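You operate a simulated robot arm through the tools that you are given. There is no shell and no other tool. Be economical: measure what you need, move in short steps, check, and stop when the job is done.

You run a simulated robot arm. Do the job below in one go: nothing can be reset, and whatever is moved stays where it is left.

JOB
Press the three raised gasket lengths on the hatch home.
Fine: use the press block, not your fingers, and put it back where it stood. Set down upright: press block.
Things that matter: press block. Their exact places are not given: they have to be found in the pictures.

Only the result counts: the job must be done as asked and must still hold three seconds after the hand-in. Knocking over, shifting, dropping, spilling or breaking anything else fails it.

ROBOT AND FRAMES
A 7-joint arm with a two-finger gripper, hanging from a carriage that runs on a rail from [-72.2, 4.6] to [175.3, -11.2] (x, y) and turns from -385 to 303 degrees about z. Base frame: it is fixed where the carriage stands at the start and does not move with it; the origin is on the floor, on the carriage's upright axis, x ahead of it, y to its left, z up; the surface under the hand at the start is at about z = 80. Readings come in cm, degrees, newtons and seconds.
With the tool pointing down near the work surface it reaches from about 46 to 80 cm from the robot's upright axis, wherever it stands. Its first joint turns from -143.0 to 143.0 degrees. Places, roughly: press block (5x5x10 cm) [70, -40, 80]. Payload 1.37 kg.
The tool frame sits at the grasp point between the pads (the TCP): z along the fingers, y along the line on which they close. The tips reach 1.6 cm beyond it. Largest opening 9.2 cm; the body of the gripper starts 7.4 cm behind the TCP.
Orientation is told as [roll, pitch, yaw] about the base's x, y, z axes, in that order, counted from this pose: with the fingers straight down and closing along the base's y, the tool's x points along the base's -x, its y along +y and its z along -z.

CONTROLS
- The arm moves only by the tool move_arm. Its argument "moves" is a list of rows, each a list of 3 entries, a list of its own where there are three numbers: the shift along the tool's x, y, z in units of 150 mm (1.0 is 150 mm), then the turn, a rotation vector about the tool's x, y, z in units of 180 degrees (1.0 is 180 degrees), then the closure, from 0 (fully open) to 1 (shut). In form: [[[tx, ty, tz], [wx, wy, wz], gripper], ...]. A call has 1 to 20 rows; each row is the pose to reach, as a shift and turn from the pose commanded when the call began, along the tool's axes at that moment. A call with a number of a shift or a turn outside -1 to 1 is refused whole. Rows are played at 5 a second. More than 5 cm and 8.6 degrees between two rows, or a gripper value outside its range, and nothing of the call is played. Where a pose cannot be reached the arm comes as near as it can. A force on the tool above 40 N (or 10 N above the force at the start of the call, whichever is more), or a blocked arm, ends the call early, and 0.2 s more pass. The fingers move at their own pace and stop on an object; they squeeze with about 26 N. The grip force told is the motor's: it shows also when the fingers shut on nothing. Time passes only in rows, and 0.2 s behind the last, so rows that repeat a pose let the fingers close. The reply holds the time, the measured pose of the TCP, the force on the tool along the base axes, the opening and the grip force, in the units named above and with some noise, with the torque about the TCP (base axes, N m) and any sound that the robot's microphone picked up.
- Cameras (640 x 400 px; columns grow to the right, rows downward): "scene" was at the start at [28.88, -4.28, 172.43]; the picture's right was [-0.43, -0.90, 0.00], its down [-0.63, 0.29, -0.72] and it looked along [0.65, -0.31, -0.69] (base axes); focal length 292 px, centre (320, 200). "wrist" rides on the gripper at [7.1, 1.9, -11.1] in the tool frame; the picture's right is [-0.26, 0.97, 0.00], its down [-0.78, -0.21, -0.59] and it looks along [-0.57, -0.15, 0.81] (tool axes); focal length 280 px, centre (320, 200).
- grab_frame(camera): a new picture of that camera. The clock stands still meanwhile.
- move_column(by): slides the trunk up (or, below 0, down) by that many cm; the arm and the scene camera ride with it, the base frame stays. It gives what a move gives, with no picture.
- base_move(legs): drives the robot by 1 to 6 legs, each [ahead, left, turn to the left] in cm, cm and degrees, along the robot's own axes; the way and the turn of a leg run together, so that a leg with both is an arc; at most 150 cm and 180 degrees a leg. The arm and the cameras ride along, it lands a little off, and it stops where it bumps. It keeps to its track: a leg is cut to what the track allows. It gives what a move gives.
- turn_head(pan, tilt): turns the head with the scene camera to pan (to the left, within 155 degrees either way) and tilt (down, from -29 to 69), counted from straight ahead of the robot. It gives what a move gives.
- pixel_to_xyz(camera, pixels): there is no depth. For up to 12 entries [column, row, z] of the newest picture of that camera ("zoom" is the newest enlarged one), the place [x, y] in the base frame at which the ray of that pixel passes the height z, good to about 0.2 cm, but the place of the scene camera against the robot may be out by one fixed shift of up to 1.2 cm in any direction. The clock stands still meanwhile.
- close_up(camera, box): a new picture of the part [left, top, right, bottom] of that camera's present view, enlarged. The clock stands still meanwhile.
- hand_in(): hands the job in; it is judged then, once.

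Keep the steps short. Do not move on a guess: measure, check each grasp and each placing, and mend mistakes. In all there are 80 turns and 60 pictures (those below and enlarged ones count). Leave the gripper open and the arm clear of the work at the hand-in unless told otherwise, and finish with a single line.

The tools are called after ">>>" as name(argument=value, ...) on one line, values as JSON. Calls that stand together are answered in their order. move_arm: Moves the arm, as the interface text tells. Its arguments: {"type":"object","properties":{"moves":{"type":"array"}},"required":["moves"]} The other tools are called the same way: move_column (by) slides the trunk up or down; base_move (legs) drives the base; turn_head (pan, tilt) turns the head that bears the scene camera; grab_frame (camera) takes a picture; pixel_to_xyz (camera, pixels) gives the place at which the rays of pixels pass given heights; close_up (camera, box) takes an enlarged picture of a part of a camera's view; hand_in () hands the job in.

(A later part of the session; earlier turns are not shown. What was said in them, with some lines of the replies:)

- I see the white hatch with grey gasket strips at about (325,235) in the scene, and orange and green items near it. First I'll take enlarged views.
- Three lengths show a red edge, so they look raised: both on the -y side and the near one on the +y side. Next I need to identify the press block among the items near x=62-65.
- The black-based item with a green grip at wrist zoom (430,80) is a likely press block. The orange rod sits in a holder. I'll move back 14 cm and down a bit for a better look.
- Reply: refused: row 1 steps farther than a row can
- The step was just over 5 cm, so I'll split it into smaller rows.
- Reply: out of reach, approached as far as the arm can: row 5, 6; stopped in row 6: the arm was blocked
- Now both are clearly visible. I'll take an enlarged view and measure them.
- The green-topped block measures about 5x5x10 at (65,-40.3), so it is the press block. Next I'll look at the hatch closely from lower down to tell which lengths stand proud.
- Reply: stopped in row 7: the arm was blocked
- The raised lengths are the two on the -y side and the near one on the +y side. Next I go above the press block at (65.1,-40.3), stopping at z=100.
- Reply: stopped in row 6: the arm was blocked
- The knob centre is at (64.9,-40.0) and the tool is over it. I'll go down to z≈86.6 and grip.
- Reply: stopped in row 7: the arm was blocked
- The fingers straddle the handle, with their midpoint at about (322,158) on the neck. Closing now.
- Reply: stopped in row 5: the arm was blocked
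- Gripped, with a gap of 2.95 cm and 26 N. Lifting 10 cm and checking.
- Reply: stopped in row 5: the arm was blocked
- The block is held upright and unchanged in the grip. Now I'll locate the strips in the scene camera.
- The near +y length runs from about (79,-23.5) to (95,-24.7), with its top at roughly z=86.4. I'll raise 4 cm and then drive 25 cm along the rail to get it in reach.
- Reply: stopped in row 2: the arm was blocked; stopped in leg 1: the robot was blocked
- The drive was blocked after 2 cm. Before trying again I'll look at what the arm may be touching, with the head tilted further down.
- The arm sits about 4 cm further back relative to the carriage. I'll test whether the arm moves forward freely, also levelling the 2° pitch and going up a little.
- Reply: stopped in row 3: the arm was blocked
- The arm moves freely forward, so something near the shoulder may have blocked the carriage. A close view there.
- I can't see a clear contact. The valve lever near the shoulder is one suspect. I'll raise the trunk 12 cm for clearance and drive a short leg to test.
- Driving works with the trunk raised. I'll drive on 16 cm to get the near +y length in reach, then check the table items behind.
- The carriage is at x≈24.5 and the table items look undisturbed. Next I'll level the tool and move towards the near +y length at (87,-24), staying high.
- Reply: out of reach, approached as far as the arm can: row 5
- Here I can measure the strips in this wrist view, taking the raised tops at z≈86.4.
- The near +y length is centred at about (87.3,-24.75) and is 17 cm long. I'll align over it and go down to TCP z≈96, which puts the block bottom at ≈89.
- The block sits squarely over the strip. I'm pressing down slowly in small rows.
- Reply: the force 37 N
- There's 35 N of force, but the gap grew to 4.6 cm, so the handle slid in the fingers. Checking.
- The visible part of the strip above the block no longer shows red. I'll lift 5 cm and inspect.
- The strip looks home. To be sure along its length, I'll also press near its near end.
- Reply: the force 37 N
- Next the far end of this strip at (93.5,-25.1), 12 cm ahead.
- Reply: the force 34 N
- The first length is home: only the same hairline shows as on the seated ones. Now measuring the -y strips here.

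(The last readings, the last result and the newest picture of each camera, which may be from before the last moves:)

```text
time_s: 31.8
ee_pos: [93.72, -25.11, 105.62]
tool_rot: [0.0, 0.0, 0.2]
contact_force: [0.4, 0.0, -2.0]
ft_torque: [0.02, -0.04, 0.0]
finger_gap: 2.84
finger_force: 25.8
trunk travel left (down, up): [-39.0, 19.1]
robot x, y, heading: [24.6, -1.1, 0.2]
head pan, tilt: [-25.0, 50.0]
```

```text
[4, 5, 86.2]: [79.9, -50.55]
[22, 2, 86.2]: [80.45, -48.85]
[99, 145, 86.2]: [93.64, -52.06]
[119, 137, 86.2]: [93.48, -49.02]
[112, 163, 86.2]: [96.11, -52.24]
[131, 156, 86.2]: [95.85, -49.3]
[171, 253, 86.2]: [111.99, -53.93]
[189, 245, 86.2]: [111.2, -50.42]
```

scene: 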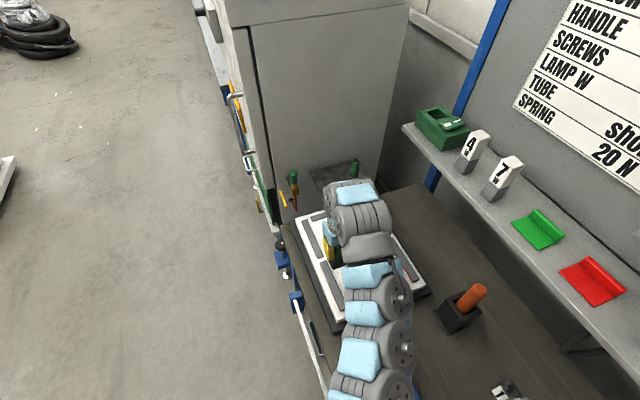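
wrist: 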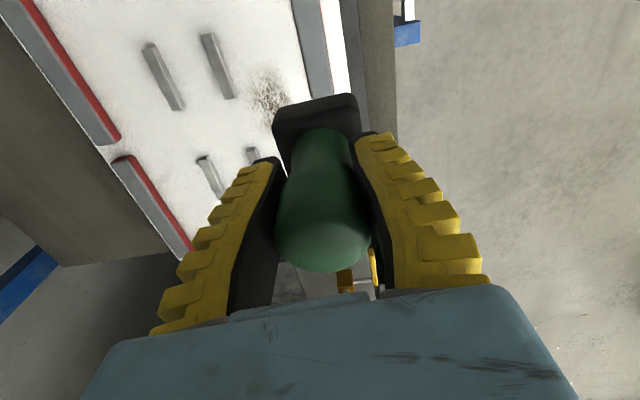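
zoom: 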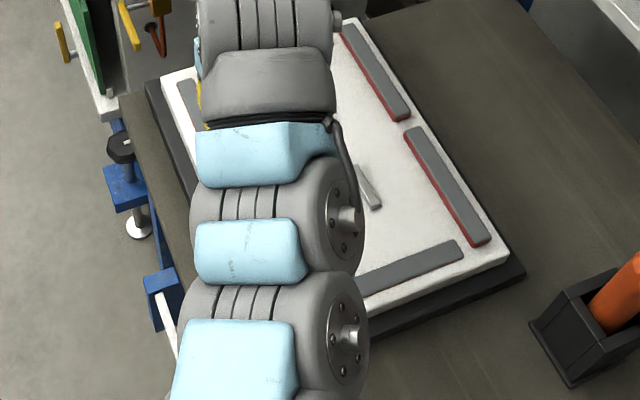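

I'll pull the tool back and to the right to about (79,-40) before driving on, to keep away from the far cabinet.

>>> move_arm(moves=[[[0.196, -0.196, 0], [0, 0, 0], 1], [[0.392, -0.392, 0], [0, 0, 0], 1], [[0.588, -0.588, 0], [0, 0, 0], 1], [[0.784, -0.784, 0], [0, 0, 0], 1], [[0.98, -0.98, 0], [0, 0, 0], 1]])

>>> base_move(legs=[[16, -1.0, 0]])

>>> grab_frame(camera="scene")

```text
time_s: 33.0
ee_pos: [79.24, -40.29, 104.49]
tool_rot: [-0.1, -0.1, 0.1]
contact_force: [0.4, 0.0, -2.3]
ft_torque: [-0.05, 0.02, 0.0]
finger_gap: 2.8
finger_force: 26.0
out of reach, approached as far as the arm can: row 3, 4, 5
trunk travel left (down, up): [-39.0, 19.1]
robot x, y, heading: [24.65, -1.64, 0.1]
head pan, tilt: [-25.0, 50.0]
```

```text
time_s: 34.4
ee_pos: [95.17, -41.43, 104.48]
tool_rot: [0.0, -0.1, 0.1]
contact_force: [-0.5, 0.3, -1.9]
ft_torque: [0.02, 0.02, 0.05]
finger_gap: 2.82
finger_force: 26.1
trunk travel left (down, up): [-39.0, 19.1]
robot x, y, heading: [40.47, -2.68, 0.1]
head pan, tilt: [-25.0, 50.0]
```

```text
20 pictures are left
```

scene: 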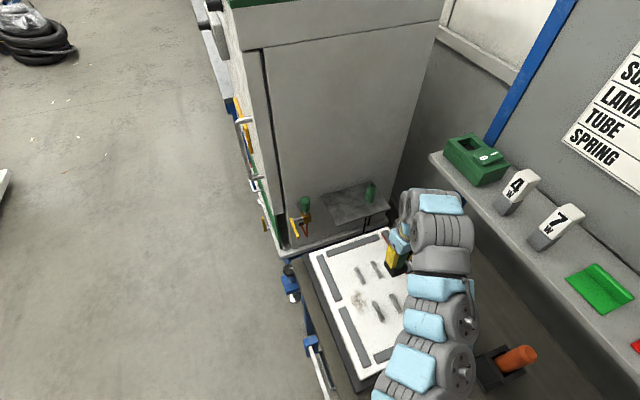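

The robot is at x=40.5. Next is the near -y length, and I'll press first at (91.1,-50.5).

>>> move_arm(moves=[[[0.09, -0.2, 0.05], [0, 0, 0], 1], [[0.18, -0.4, 0.1], [0, 0, 0], 1], [[0.27, -0.605, 0.2], [0, 0, 0], 1], [[0.27, -0.605, 0.4], [0, 0, 0], 1], [[0.27, -0.605, 0.55], [0, 0, 0], 1]])

>>> grab_frame(camera="wrist")

```text
time_s: 35.6
ee_pos: [91.06, -50.44, 96.11]
tool_rot: [-0.1, -0.1, 0.1]
contact_force: [-0.7, -0.1, -1.9]
ft_torque: [0.02, 0.0, 0.03]
finger_gap: 2.82
finger_force: 25.9
trunk travel left (down, up): [-39.0, 19.1]
robot x, y, heading: [40.53, -2.71, -0.2]
head pan, tilt: [-25.0, 50.0]
```

```text
19 pictures are left
```

wrist: 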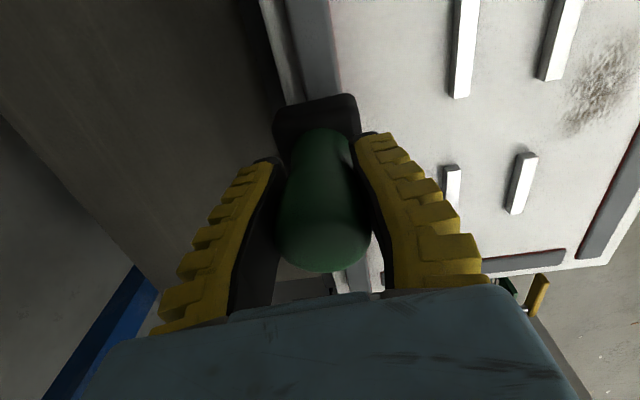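

Aligned over the strip. Pressing.

>>> move_arm(moves=[[[0, 0, 0.06], [0, 0, 0], 1], [[0, 0, 0.12], [0, 0, 0], 1], [[0, 0, 0.17], [0, 0, 0], 1], [[0, 0, 0.2], [0, 0, 0], 1], [[0, 0, 0.22], [0, 0, 0], 1], [[0, 0, 0.24], [0, 0, 0], 1], [[0, 0, 0.26], [0, 0, 0], 1]])

>>> move_arm(moves=[[[0, 0, -0.1], [0, 0, 0], 1], [[0, 0, -0.25], [0, 0, 0], 1], [[0, 0, -0.4], [0, 0, 0], 1]])

```text
time_s: 37.2
ee_pos: [91.02, -50.72, 92.58]
tool_rot: [-0.3, -0.2, -0.1]
contact_force: [-8.8, 4.9, 29.3]
ft_torque: [0.12, -0.2, 0.06]
finger_gap: 3.7
finger_force: 25.9
trunk travel left (down, up): [-39.0, 19.1]
robot x, y, heading: [40.38, -2.82, 0.0]
head pan, tilt: [-25.0, 50.0]
```

```text
time_s: 38.0
ee_pos: [91.03, -50.58, 98.3]
tool_rot: [-0.2, -0.1, 0.0]
contact_force: [-0.4, 0.2, -1.6]
ft_torque: [-0.01, -0.03, 0.0]
finger_gap: 2.81
finger_force: 26.2
trunk travel left (down, up): [-39.0, 19.1]
robot x, y, heading: [40.26, -2.58, -0.3]
head pan, tilt: [-25.0, 50.0]
```

Next the centre of this length, then its near end.

>>> move_arm(moves=[[[0.2, 0.015, 0], [0, 0, 0], 1], [[0.39, 0.03, 0.0], [0, 0, 0], 1], [[0.39, 0.03, 0.15], [0, 0, 0], 1], [[0.39, 0.03, 0.28], [0, 0, 0], 1], [[0.39, 0.03, 0.34], [0, 0, 0], 1], [[0.39, 0.03, 0.37], [0, 0, 0], 1], [[0.39, 0.03, 0.4], [0, 0, 0], 1], [[0.39, 0.03, 0.425], [0, 0, 0], 1]])

>>> move_arm(moves=[[[0, 0, -0.1], [0, 0, 0], 1], [[0, 0, -0.25], [0, 0, 0], 1], [[0, 0, -0.4], [0, 0, 0], 1]])

>>> move_arm(moves=[[[0.2, 0.015, 0], [0, 0, 0], 1], [[0.39, 0.03, 0.0], [0, 0, 0], 1], [[0.39, 0.03, 0.15], [0, 0, 0], 1], [[0.39, 0.03, 0.26], [0, 0, 0], 1], [[0.39, 0.03, 0.32], [0, 0, 0], 1], [[0.39, 0.03, 0.36], [0, 0, 0], 1], [[0.39, 0.03, 0.39], [0, 0, 0], 1], [[0.39, 0.03, 0.415], [0, 0, 0], 1]])

>>> move_arm(moves=[[[0, 0, -0.1], [0, 0, 0], 1], [[0, 0, -0.25], [0, 0, 0], 1], [[0, 0, -0.4], [0, 0, 0], 1]])

>>> grab_frame(camera="wrist")

```text
time_s: 39.8
ee_pos: [85.19, -50.23, 92.19]
tool_rot: [-0.2, 0.0, 0.0]
contact_force: [-8.8, 5.1, 32.7]
ft_torque: [0.05, -0.3, 0.09]
finger_gap: 4.25
finger_force: 26.1
trunk travel left (down, up): [-39.0, 19.1]
robot x, y, heading: [40.5, -2.4, -0.1]
head pan, tilt: [-25.0, 50.0]
```

```text
time_s: 40.6
ee_pos: [85.3, -50.11, 98.11]
tool_rot: [-0.1, 0.0, 0.1]
contact_force: [-0.8, 1.0, -2.4]
ft_torque: [-0.03, 0.0, -0.01]
finger_gap: 2.82
finger_force: 26.2
trunk travel left (down, up): [-39.0, 19.1]
robot x, y, heading: [40.61, -2.38, -0.1]
head pan, tilt: [-25.0, 50.0]
```

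```text
time_s: 42.4
ee_pos: [79.4, -49.76, 91.89]
tool_rot: [-0.2, -0.1, -0.1]
contact_force: [-10.7, 4.9, 33.2]
ft_torque: [-0.02, -0.19, 0.03]
finger_gap: 4.57
finger_force: 26.0
trunk travel left (down, up): [-39.0, 19.1]
robot x, y, heading: [40.47, -2.65, -0.0]
head pan, tilt: [-25.0, 50.0]
```

```text
time_s: 43.2
ee_pos: [79.44, -49.66, 97.74]
tool_rot: [0.0, -0.2, 0.1]
contact_force: [-0.4, 0.5, -1.4]
ft_torque: [-0.02, 0.0, -0.04]
finger_gap: 2.91
finger_force: 26.4
trunk travel left (down, up): [-39.0, 19.1]
robot x, y, heading: [40.44, -2.32, -0.2]
head pan, tilt: [-25.0, 50.0]
```

```text
18 pictures are left
```

wrist: 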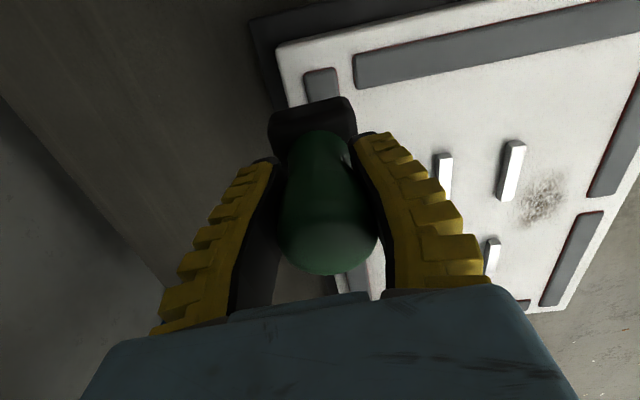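

The second length now looks seated. I'll raise 4 cm and drive 15 cm ahead for the far -y length.

>>> move_arm(moves=[[[0, 0, -0.2], [0, 0, 0], 1], [[0, 0, -0.35], [0, 0, 0], 1]])

>>> base_move(legs=[[15, -1.0, 0]])

>>> grab_frame(camera="wrist")

```text
time_s: 43.8
ee_pos: [79.37, -49.59, 102.99]
tool_rot: [-0.1, -0.4, 0.0]
contact_force: [-0.4, 0.0, -2.3]
ft_torque: [0.0, -0.02, 0.01]
finger_gap: 2.92
finger_force: 26.0
trunk travel left (down, up): [-39.0, 19.1]
robot x, y, heading: [40.66, -2.68, -0.0]
head pan, tilt: [-25.0, 50.0]
```

```text
time_s: 45.2
ee_pos: [94.04, -50.71, 102.97]
tool_rot: [-0.1, -0.3, -0.3]
contact_force: [0.8, 0.1, -1.3]
ft_torque: [0.01, 0.01, 0.01]
finger_gap: 2.93
finger_force: 26.6
trunk travel left (down, up): [-39.0, 19.1]
robot x, y, heading: [55.61, -3.15, -0.1]
head pan, tilt: [-25.0, 50.0]
```

```text
17 pictures are left
```

wrist: 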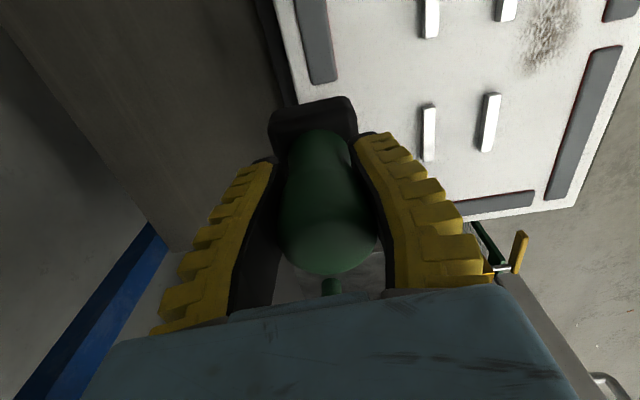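

Strip two is seated with no red. Now press the far -y length, first at (98.7,-51.0).

>>> move_arm(moves=[[[-0.16, -0.01, 0], [0, 0, 0], 1], [[-0.31, -0.02, 0.1], [0, 0, 0], 1], [[-0.31, -0.02, 0.3], [0, 0, 0], 1], [[-0.31, -0.02, 0.5], [0, 0, 0], 1], [[-0.31, -0.02, 0.58], [0, 0, 0], 1], [[-0.31, -0.02, 0.63], [0, 0, 0], 1], [[-0.31, -0.02, 0.67], [0, 0, 0], 1], [[-0.31, -0.02, 0.7], [0, 0, 0], 1], [[-0.31, -0.02, 0.73], [0, 0, 0], 1]])

>>> move_arm(moves=[[[0, 0, -0.1], [0, 0, 0], 1], [[0, 0, -0.25], [0, 0, 0], 1], [[0, 0, -0.4], [0, 0, 0], 1]])

>>> grab_frame(camera="wrist")

```text
time_s: 47.2
ee_pos: [98.79, -51.26, 92.27]
tool_rot: [-0.4, -0.3, -0.2]
contact_force: [-7.7, 1.5, 26.1]
ft_torque: [0.07, -0.08, 0.19]
finger_gap: 3.41
finger_force: 25.8
trunk travel left (down, up): [-39.0, 19.1]
robot x, y, heading: [55.26, -3.63, -0.3]
head pan, tilt: [-25.0, 50.0]
```

```text
time_s: 48.0
ee_pos: [98.64, -50.9, 97.97]
tool_rot: [-0.1, -0.3, -0.2]
contact_force: [-0.4, -0.7, -2.0]
ft_torque: [-0.01, 0.0, 0.01]
finger_gap: 2.79
finger_force: 26.2
trunk travel left (down, up): [-39.0, 19.1]
robot x, y, heading: [54.89, -3.33, -0.2]
head pan, tilt: [-25.0, 50.0]
```

```text
16 pictures are left
```

wrist: 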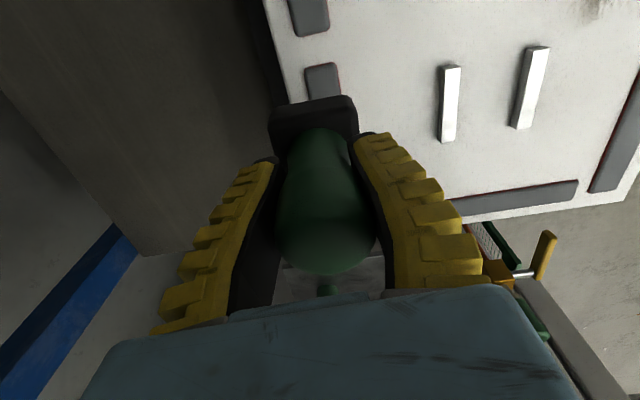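

Next the centre and far end, pressing slightly deeper.

>>> move_arm(moves=[[[-0.2, -0.02, 0], [0, 0, 0], 1], [[-0.4, -0.04, 0.0], [0, 0, 0], 1], [[-0.4, -0.04, 0.15], [0, 0, 0], 1], [[-0.4, -0.04, 0.26], [0, 0, 0], 1], [[-0.4, -0.04, 0.32], [0, 0, 0], 1], [[-0.4, -0.04, 0.36], [0, 0, 0], 1], [[-0.4, -0.04, 0.39], [0, 0, 0], 1], [[-0.4, -0.04, 0.425], [0, 0, 0], 1]])

>>> move_arm(moves=[[[0, 0, -0.1], [0, 0, 0], 1], [[0, 0, -0.25], [0, 0, 0], 1], [[0, 0, -0.4], [0, 0, 0], 1]])

>>> move_arm(moves=[[[-0.2, -0.02, 0], [0, 0, 0], 1], [[-0.38, -0.04, 0.0], [0, 0, 0], 1], [[-0.38, -0.04, 0.15], [0, 0, 0], 1], [[-0.38, -0.04, 0.26], [0, 0, 0], 1], [[-0.38, -0.04, 0.32], [0, 0, 0], 1], [[-0.38, -0.04, 0.36], [0, 0, 0], 1], [[-0.38, -0.04, 0.39], [0, 0, 0], 1], [[-0.38, -0.04, 0.425], [0, 0, 0], 1]])

>>> move_arm(moves=[[[0, 0, -0.1], [0, 0, 0], 1], [[0, 0, -0.25], [0, 0, 0], 1], [[0, 0, -0.45], [0, 0, 0], 1], [[0, 0, -0.65], [0, 0, 0], 1], [[0, 0, -0.8], [0, 0, 0], 1]])

>>> grab_frame(camera="wrist")

```text
time_s: 49.8
ee_pos: [104.73, -51.89, 91.92]
tool_rot: [-0.4, -0.3, -0.1]
contact_force: [-6.1, 1.9, 32.8]
ft_torque: [0.04, 0.06, 0.19]
finger_gap: 3.49
finger_force: 26.3
trunk travel left (down, up): [-39.0, 19.1]
robot x, y, heading: [55.31, -3.3, 0.1]
head pan, tilt: [-25.0, 50.0]
```

```text
time_s: 50.6
ee_pos: [104.53, -51.58, 97.53]
tool_rot: [-0.1, 0.0, -0.3]
contact_force: [-0.3, 0.3, -1.9]
ft_torque: [0.01, 0.01, -0.02]
finger_gap: 2.8
finger_force: 25.6
trunk travel left (down, up): [-39.0, 19.1]
robot x, y, heading: [55.37, -3.71, -0.3]
head pan, tilt: [-25.0, 50.0]
```

```text
time_s: 52.4
ee_pos: [110.32, -52.58, 91.51]
tool_rot: [-0.4, -0.3, -0.4]
contact_force: [-12.5, 2.8, 33.7]
ft_torque: [0.19, 0.03, 0.14]
finger_gap: 3.57
finger_force: 26.3
trunk travel left (down, up): [-39.0, 19.1]
robot x, y, heading: [55.03, -3.52, -0.4]
head pan, tilt: [-25.0, 50.0]
```

```text
time_s: 53.6
ee_pos: [110.63, -52.21, 103.53]
tool_rot: [-0.2, -0.2, -0.1]
contact_force: [1.5, 0.1, -1.9]
ft_torque: [0.01, -0.01, -0.03]
finger_gap: 2.81
finger_force: 26.3
trunk travel left (down, up): [-39.0, 19.1]
robot x, y, heading: [55.21, -3.52, -0.0]
head pan, tilt: [-25.0, 50.0]
```

```text
15 pictures are left
```

wrist: 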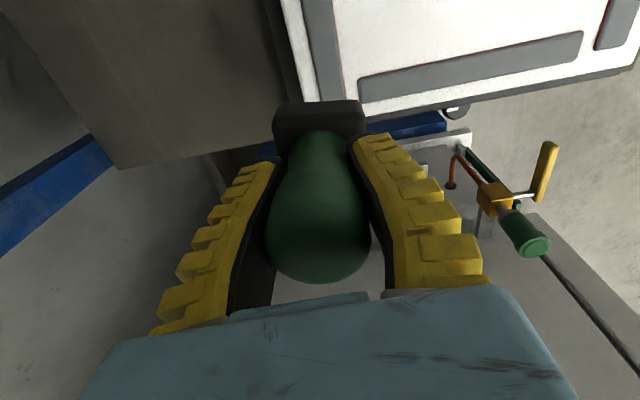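

Third length pressed. I'll move the hand up and to the left for a clear return path past the orange rod, then drive back 40 cm.

>>> move_arm(moves=[[[0, 0.13, -0.1], [0, 0, 0], 1], [[0, 0.26, -0.2], [0, 0, 0], 1], [[0, 0.4, -0.3], [0, 0, 0], 1], [[0, 0.53, -0.4], [0, 0, 0], 1]])

>>> base_move(legs=[[-40, 2.6, 0]])

>>> grab_frame(camera="scene")

>>> grab_frame(camera="wrist")

```text
time_s: 54.6
ee_pos: [111.6, -45.21, 108.28]
tool_rot: [-0.2, -0.3, -0.1]
contact_force: [-0.2, 0.6, -1.9]
ft_torque: [0.01, -0.03, -0.02]
finger_gap: 2.7
finger_force: 26.5
out of reach, approached as far as the arm can: row 4
trunk travel left (down, up): [-39.0, 19.1]
robot x, y, heading: [55.71, -3.69, -0.6]
head pan, tilt: [-25.0, 50.0]
```

```text
time_s: 57.1
ee_pos: [71.33, -42.72, 108.19]
tool_rot: [-0.2, -0.1, -0.3]
contact_force: [-0.1, 0.8, -2.4]
ft_torque: [-0.02, 0.02, -0.02]
finger_gap: 2.61
finger_force: 25.6
trunk travel left (down, up): [-39.0, 19.1]
robot x, y, heading: [15.05, -1.01, -0.3]
head pan, tilt: [-25.0, 50.0]
```

```text
14 pictures are left
```

scene: 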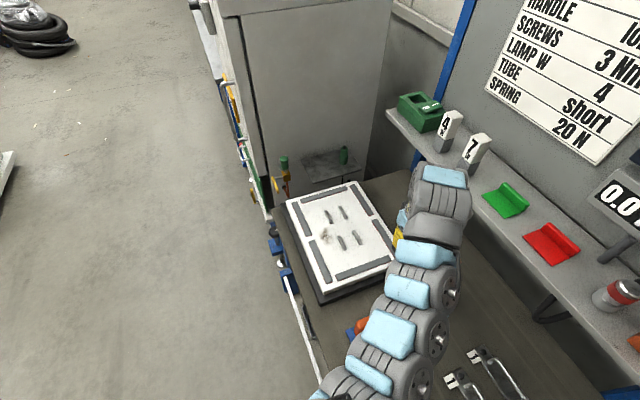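

```text
13 pictures are left
```

wrist: 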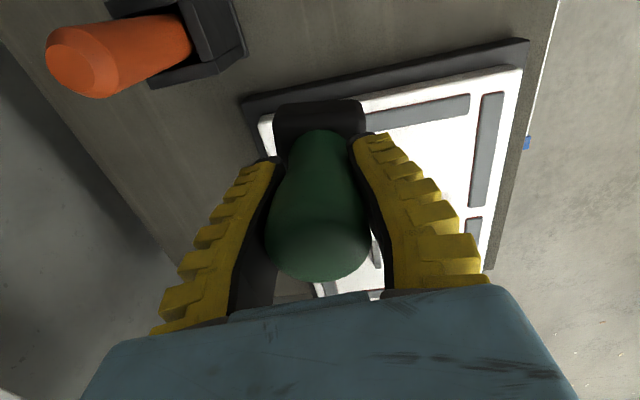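

>>> close_up(camera="scene", box=[270, 170, 410, 310])

>>> close_up(camera="wrist", box=[240, 70, 400, 300])

```text
2.86 times, centred on (340, 240) of scene
```

zoom: 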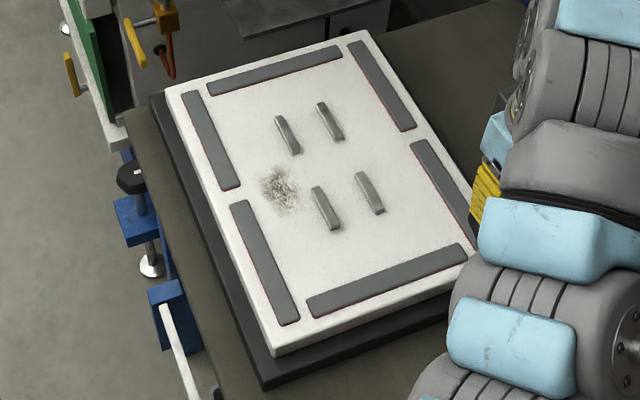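

```text
1.74 times, centred on (320, 185) of wrist
```

zoom: 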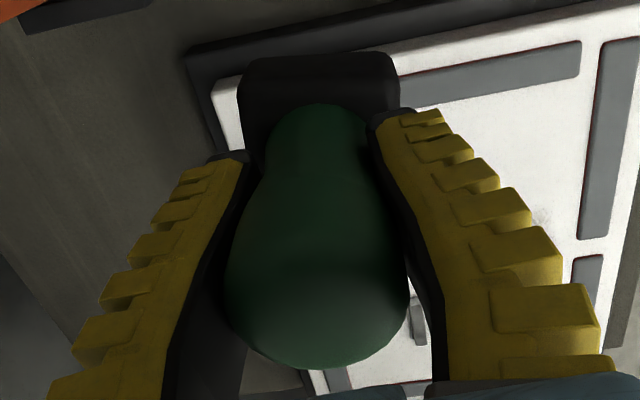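

All three lengths now look like the seated ones. The block has twisted about 4° in the grip, so I'll counter-turn. Moving above its original spot (65,-40.1), down to z≈94.

>>> move_arm(moves=[[[0.14, 0.056, 0.1], [0, 0, -0.01], 1], [[0.28, 0.112, 0.2], [0, 0, -0.02], 1], [[0.42, 0.17, 0.3], [0, 0, -0.02], 1], [[0.42, 0.17, 0.5], [0, 0, -0.02], 1], [[0.42, 0.17, 0.7], [0, 0, -0.02], 1], [[0.42, 0.17, 0.9], [0, 0, -0.02], 1]])

>>> grab_frame(camera="wrist")

>>> close_up(camera="scene", box=[300, 220, 480, 400])

```text
time_s: 58.5
ee_pos: [65.21, -40.16, 94.64]
tool_rot: [-0.3, -0.3, 3.3]
contact_force: [0.0, -0.8, -2.0]
ft_torque: [0.01, 0.0, 0.0]
finger_gap: 2.57
finger_force: 25.6
out of reach, approached as far as the arm can: row 1, 2, 3
trunk travel left (down, up): [-39.0, 19.1]
robot x, y, heading: [15.63, -0.57, -0.2]
head pan, tilt: [-25.0, 50.0]
```

```text
10 pictures are left
```

wrist: 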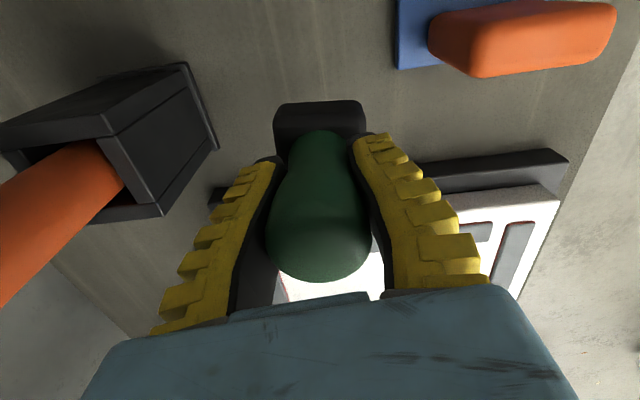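

```text
2.22 times, centred on (390, 310) of scene
```

zoom: 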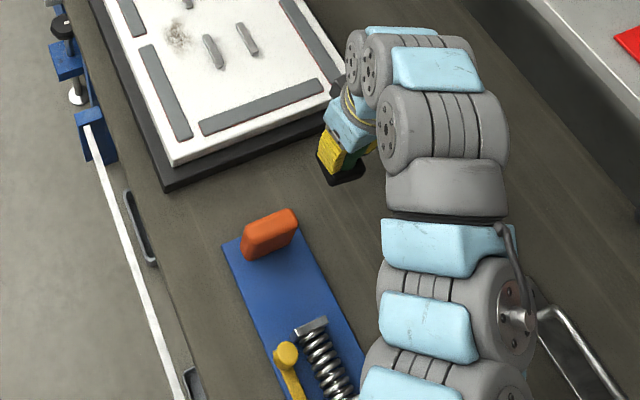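

>>> pixel_to_xyz(camera="wrist", pixels=[[276, 106, 92], [364, 103, 92], [276, 106, 91], [364, 103, 91], [320, 258, 98]])

>>> close_up(camera="wrist", box=[240, 80, 400, 220])

```text
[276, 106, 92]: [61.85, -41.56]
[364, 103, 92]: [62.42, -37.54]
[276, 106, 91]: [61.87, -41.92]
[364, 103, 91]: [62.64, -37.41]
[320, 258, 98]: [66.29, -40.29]
```

```text
2.86 times, centred on (320, 150) of wrist
```

zoom: 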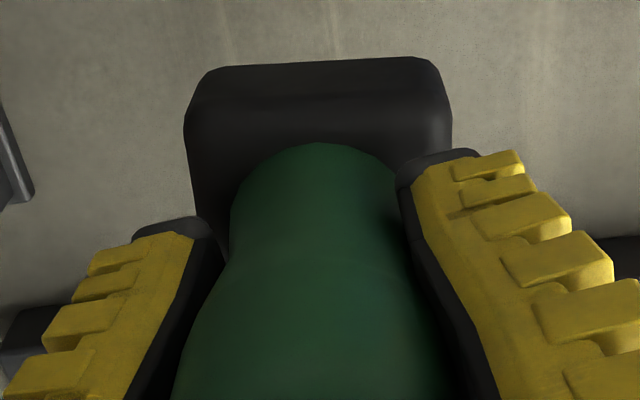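

The block is about 0.3 cm off and 3° over-rotated, so I'll correct both while lowering to just above contact.

>>> move_arm(moves=[[[-0.01, -0.01, 0.15], [0, 0, -0.008], 1], [[-0.017, -0.02, 0.3], [0, 0, -0.016], 1], [[-0.017, -0.02, 0.42], [0, 0, -0.016], 1], [[-0.017, -0.02, 0.5], [0, 0, -0.016], 1], [[-0.017, -0.02, 0.54], [0, 0, -0.016], 1]])

>>> grab_frame(camera="wrist")

```text
time_s: 59.7
ee_pos: [65.42, -40.62, 86.38]
tool_rot: [-0.3, -0.2, 6.2]
contact_force: [-1.1, -0.9, -1.0]
ft_torque: [0.0, 0.02, -0.02]
finger_gap: 2.5
finger_force: 26.3
trunk travel left (down, up): [-39.0, 19.1]
robot x, y, heading: [15.15, -1.06, -0.3]
head pan, tilt: [-25.0, 50.0]
```

```text
7 pictures are left
```

wrist: 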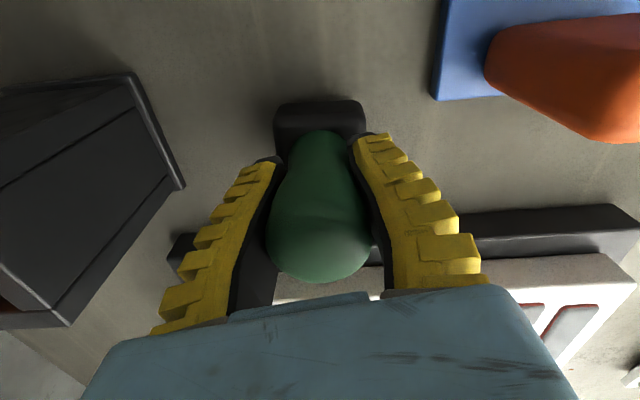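

Not touching yet. Lowering in 0.25 cm steps until contact.

>>> move_arm(moves=[[[0, 0, 0.017], [0, 0, 0], 1], [[0, 0, 0.034], [0, 0, 0], 1], [[0, 0, 0.05], [0, 0, 0], 1]])

```text
time_s: 60.5
ee_pos: [65.27, -40.43, 85.71]
tool_rot: [-0.2, -0.2, 6.3]
contact_force: [-1.0, -0.2, -3.0]
ft_torque: [0.0, -0.03, 0.01]
finger_gap: 2.5
finger_force: 26.3
trunk travel left (down, up): [-39.0, 19.1]
robot x, y, heading: [15.22, -0.92, -0.5]
head pan, tilt: [-25.0, 50.0]
```

>>> move_arm(moves=[[[0, 0, 0.015], [0, 0, 0], 1], [[0, 0, 0.03], [0, 0, 0], 1]])

```text
time_s: 61.1
ee_pos: [65.48, -40.44, 85.54]
tool_rot: [-0.2, -0.3, 6.2]
contact_force: [-10.2, 8.0, 28.9]
ft_torque: [0.18, 0.05, 0.14]
finger_gap: 2.76
finger_force: 25.6
trunk travel left (down, up): [-39.0, 19.1]
robot x, y, heading: [15.17, -1.31, -0.0]
head pan, tilt: [-25.0, 50.0]
```

Contact: the block is on the table at 29 N. I'll ease up slightly and then open.

>>> move_arm(moves=[[[0, 0, -0.008], [0, 0, 0], 1], [[0, 0, -0.012], [0, 0, 0], 0.6], [[0, 0, -0.012], [0, 0, 0], 0.3], [[0, 0, -0.012], [0, 0, 0], 0], [[0, 0, -0.012], [0, 0, 0], 0], [[0, 0, -0.012], [0, 0, 0], 0]])

>>> grab_frame(camera="wrist")

```text
time_s: 62.5
ee_pos: [65.56, -40.44, 85.56]
tool_rot: [-0.1, -0.2, 6.2]
contact_force: [-1.1, 0.8, 0.0]
ft_torque: [0.0, 0.0, -0.02]
finger_gap: 9.2
finger_force: 0.0
trunk travel left (down, up): [-39.0, 19.1]
robot x, y, heading: [15.21, -0.75, -0.1]
head pan, tilt: [-25.0, 50.0]
```

```text
6 pictures are left
```

wrist: 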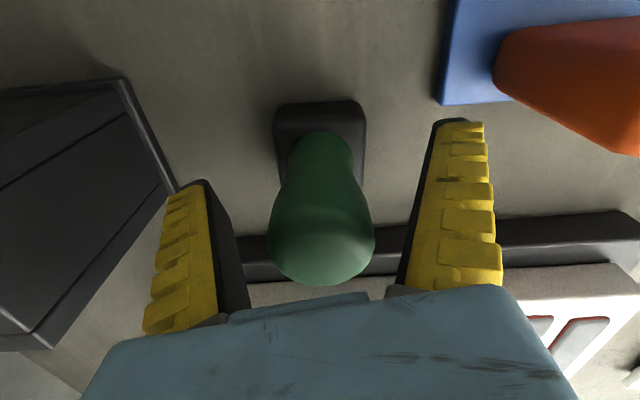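

The fingers are open and the block is upright between them. I'll rise straight up to z≈100, then check its place.

>>> move_arm(moves=[[[0, 0, -0.15], [0, 0, 0], 0], [[0, 0, -0.35], [0, 0, 0], 0], [[0, 0, -0.6], [0, 0, 0], 0], [[0, 0, -0.8], [0, 0, 0], 0], [[0, 0, -0.97], [0, 0, 0], 0]])

>>> close_up(camera="wrist", box=[270, 40, 370, 150])

```text
time_s: 63.7
ee_pos: [65.28, -40.59, 100.18]
tool_rot: [-0.1, -0.2, 6.1]
contact_force: [1.0, 0.4, 1.4]
ft_torque: [-0.04, 0.0, 0.05]
finger_gap: 9.18
finger_force: 0.2
trunk travel left (down, up): [-39.0, 19.1]
robot x, y, heading: [15.28, -0.97, -0.3]
head pan, tilt: [-25.0, 50.0]
```

```text
3.64 times, centred on (320, 95) of wrist
```

zoom: 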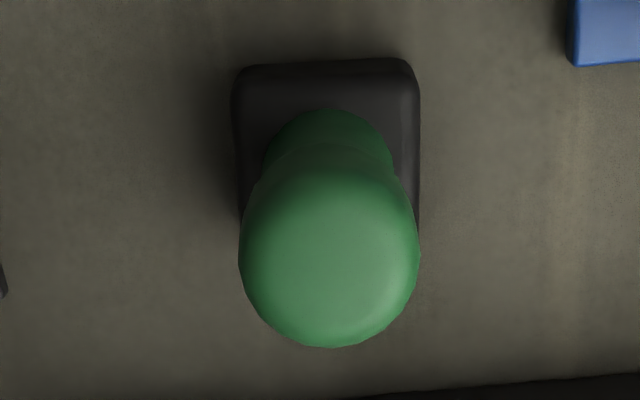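

>>> pixel_to_xyz(camera="zoom", pixels=[[239, 250, 90], [419, 240, 90], [329, 270, 90], [243, 77, 83], [406, 64, 83], [420, 210, 80]])

```text
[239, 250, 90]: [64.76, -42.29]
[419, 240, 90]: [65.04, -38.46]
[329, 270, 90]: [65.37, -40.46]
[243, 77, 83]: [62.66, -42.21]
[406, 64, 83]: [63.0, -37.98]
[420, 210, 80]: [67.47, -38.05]
```

The block is within about 0.45 cm and 1° of its original place, standing upright. I'll raise clear and make a final check of the hatch lengths.

>>> move_arm(moves=[[[0, 0, -0.2], [0, 0, 0], 0], [[0, 0, -0.45], [0, 0, 0], 0], [[0, 0, -0.7], [0, 0, 0], 0]])

>>> close_up(camera="wrist", box=[230, 60, 530, 300])

>>> close_up(camera="scene", box=[270, 170, 430, 330])

```text
time_s: 64.5
ee_pos: [65.65, -40.75, 103.38]
tool_rot: [-0.4, -0.5, 6.2]
contact_force: [0.3, -0.5, -0.8]
ft_torque: [0.03, -0.01, -0.02]
finger_gap: 9.18
finger_force: 0.1
out of reach, approached as far as the arm can: row 2, 3
trunk travel left (down, up): [-39.0, 19.1]
robot x, y, heading: [15.17, -1.06, -0.5]
head pan, tilt: [-25.0, 50.0]
```

```text
1.67 times, centred on (380, 180) of wrist
```

zoom: 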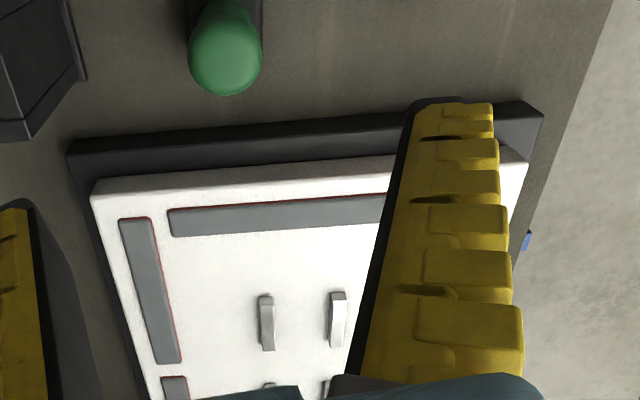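

```text
2.50 times, centred on (350, 250) of scene
```

zoom: 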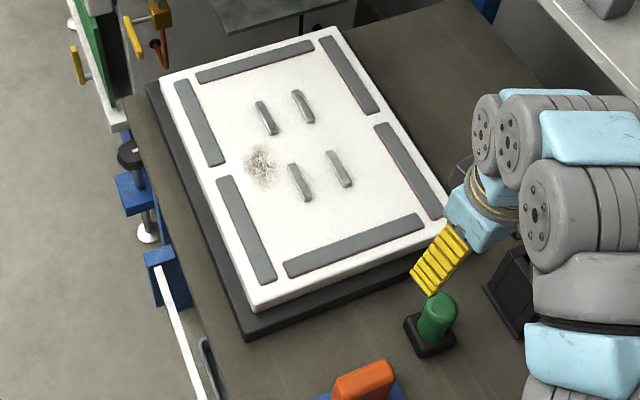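

All six lengths sit level, the press block stands upright in its place, and the gripper is open and clear. Handing in.

>>> hand_in()

```text
The job is handed in.
```

The three raised gasket lengths are pressed home, and the press block is back upright within about half a centimetre of where it stood.
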